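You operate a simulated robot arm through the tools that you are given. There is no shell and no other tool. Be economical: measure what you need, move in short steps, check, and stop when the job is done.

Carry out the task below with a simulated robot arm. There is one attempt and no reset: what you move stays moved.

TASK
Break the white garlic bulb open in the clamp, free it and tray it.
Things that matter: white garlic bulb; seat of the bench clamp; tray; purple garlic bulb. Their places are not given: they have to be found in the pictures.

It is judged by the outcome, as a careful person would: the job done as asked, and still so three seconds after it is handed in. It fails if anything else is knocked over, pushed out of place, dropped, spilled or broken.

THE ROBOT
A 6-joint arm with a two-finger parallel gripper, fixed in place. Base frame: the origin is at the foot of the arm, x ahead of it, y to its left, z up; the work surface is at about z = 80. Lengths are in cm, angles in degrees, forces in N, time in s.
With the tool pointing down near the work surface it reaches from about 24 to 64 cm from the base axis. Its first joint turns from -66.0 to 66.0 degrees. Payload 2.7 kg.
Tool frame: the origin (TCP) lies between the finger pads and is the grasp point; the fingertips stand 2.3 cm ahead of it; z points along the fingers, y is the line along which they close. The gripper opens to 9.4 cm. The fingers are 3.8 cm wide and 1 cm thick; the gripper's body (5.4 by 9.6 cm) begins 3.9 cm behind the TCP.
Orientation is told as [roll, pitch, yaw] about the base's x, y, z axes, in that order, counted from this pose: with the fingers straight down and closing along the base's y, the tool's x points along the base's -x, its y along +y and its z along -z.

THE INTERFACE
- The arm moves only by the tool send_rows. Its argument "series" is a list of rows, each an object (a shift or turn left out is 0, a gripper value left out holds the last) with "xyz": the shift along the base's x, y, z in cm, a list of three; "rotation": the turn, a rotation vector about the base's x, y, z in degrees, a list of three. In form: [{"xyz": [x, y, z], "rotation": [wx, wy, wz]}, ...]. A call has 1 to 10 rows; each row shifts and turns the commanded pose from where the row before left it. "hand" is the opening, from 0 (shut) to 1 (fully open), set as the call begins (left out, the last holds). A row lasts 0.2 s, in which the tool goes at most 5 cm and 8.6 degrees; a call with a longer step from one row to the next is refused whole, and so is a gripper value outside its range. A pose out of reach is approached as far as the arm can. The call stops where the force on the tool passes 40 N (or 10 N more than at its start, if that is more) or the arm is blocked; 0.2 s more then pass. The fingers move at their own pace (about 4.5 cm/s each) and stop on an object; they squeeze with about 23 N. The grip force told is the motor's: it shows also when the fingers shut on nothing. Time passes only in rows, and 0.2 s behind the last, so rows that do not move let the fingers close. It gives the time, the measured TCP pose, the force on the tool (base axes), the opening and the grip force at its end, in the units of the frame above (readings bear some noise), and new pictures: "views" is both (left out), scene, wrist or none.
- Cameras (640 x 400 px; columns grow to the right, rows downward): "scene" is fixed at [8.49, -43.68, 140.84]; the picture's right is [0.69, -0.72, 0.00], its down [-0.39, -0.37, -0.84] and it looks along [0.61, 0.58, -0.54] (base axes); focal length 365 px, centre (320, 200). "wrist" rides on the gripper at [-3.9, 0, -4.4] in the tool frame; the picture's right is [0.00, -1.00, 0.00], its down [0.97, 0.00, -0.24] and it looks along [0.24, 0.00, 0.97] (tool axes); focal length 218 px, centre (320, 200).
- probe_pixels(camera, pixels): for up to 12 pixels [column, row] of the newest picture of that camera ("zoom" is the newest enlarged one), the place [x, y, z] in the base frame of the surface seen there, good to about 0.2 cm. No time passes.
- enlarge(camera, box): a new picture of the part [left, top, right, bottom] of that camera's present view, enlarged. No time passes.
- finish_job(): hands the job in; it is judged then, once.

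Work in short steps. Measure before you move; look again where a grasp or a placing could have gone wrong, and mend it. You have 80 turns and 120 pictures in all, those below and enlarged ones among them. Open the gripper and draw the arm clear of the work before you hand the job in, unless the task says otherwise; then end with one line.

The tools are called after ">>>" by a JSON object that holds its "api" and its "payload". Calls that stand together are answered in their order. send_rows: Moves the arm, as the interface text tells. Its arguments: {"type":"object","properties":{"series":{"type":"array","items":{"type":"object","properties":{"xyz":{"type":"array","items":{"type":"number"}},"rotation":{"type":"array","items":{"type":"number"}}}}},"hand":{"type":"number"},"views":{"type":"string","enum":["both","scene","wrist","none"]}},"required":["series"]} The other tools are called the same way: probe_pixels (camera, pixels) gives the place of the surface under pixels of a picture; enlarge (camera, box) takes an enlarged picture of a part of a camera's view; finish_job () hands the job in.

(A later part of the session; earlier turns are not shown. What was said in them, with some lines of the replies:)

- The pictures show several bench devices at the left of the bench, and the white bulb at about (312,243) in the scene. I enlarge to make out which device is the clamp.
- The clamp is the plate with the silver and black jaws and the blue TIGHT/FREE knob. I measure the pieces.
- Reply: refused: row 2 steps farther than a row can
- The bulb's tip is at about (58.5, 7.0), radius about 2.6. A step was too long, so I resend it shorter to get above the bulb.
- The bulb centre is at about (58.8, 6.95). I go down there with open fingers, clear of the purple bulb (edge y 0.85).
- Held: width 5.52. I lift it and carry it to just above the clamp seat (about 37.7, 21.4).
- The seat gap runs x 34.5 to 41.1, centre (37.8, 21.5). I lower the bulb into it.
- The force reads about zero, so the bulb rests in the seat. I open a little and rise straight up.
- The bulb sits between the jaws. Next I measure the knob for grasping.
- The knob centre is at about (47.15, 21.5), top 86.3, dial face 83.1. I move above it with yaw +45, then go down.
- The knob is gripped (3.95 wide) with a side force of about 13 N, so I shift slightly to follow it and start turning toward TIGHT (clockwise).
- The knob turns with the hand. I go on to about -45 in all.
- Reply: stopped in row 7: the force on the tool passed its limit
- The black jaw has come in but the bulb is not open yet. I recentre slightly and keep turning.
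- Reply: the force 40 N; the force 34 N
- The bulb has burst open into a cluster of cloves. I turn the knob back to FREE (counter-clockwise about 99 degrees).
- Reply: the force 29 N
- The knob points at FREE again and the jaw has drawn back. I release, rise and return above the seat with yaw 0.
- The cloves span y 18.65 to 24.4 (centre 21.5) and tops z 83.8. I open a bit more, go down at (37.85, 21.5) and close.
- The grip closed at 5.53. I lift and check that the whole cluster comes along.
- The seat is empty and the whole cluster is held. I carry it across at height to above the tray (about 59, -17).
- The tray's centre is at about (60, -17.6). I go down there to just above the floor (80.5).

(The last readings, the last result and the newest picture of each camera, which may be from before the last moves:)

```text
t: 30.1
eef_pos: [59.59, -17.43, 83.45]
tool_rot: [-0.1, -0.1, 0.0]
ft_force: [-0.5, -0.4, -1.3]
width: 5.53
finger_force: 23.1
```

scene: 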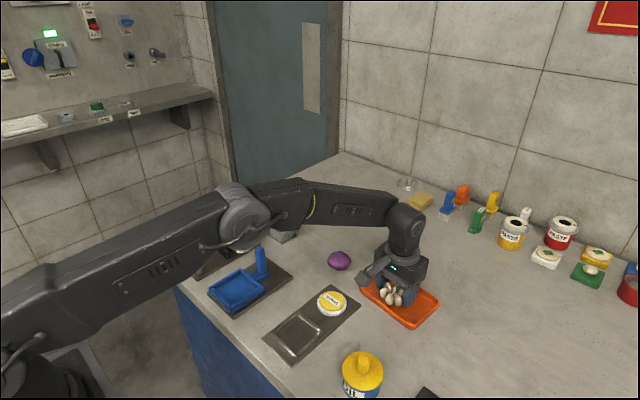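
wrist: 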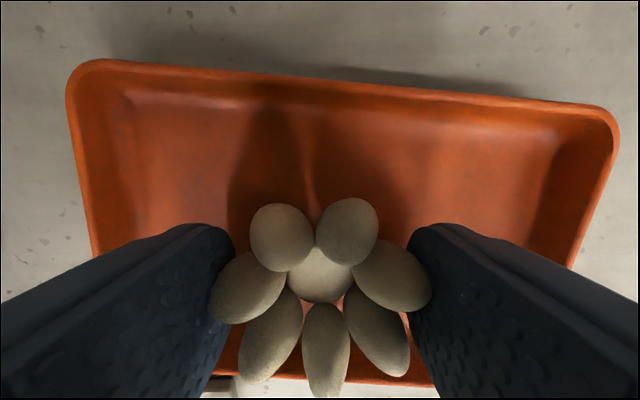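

>>> {"api": "send_rows", "payload": {"series": [{"xyz": [0.2, 0, -0.1]}, {}], "views": "none"}}

>>> {"api": "send_rows", "payload": {"series": [{}, {}], "hand": 0.75, "views": "none"}}

>>> {"api": "send_rows", "payload": {"series": [{"xyz": [0, 0, 2]}, {"xyz": [0, 0, 3]}, {"xyz": [0, 0, 4]}, {"xyz": [-2, 0, 4]}, {"xyz": [-4, 0, 2]}, {"xyz": [-4, 0, 2]}, {"xyz": [-4, 0, 2]}]}}

>>> {"api": "enlarge", "payload": {"camera": "scene", "box": [300, 230, 460, 330]}}

```text
t: 30.8
eef_pos: [59.67, -17.55, 83.39]
tool_rot: [-0.1, 0.0, -0.1]
ft_force: [0.4, 0.1, -0.3]
width: 5.52
finger_force: 22.8
```

```text
t: 31.4
eef_pos: [59.62, -17.43, 83.39]
tool_rot: [-0.1, 0.0, 0.0]
ft_force: [-0.6, -0.1, 0.6]
width: 7.05
finger_force: 0.1
```

```text
t: 33.0
eef_pos: [45.57, -17.34, 102.64]
tool_rot: [0.0, 0.1, 0.0]
ft_force: [-0.3, 0.2, 0.1]
width: 7.06
finger_force: 0.1
```

scene: 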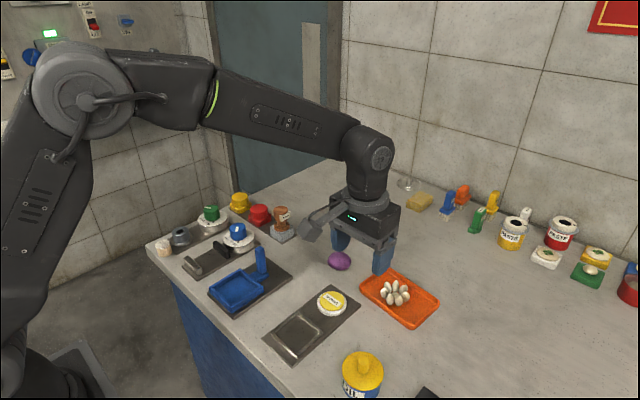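
wrist: 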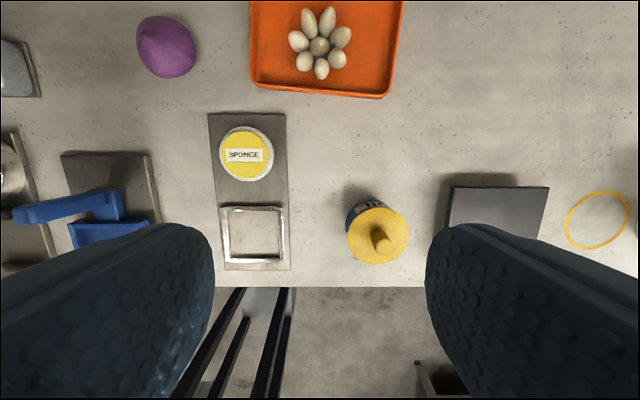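

```text
4.00 times, centred on (380, 280) of scene
```

zoom: 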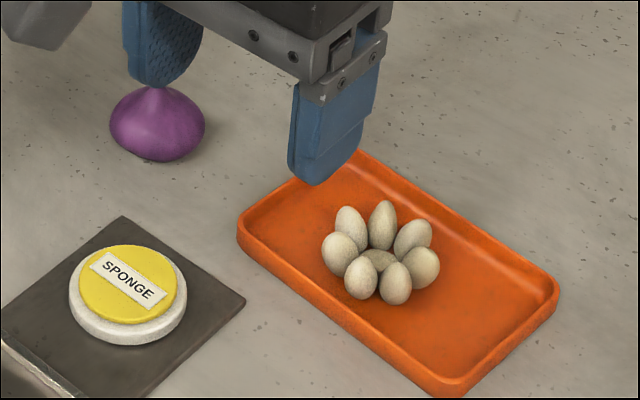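

The opened bulb rests in the tray, the knob is at FREE, nothing else has moved, and the gripper is open and clear. I hand it in.

>>> {"api": "finish_job", "payload": {}}

```text
The job is handed in.
```

The white garlic bulb was broken open in the clamp, freed and set in the tray; the clamp is back at FREE and nothing else moved in the pictures.
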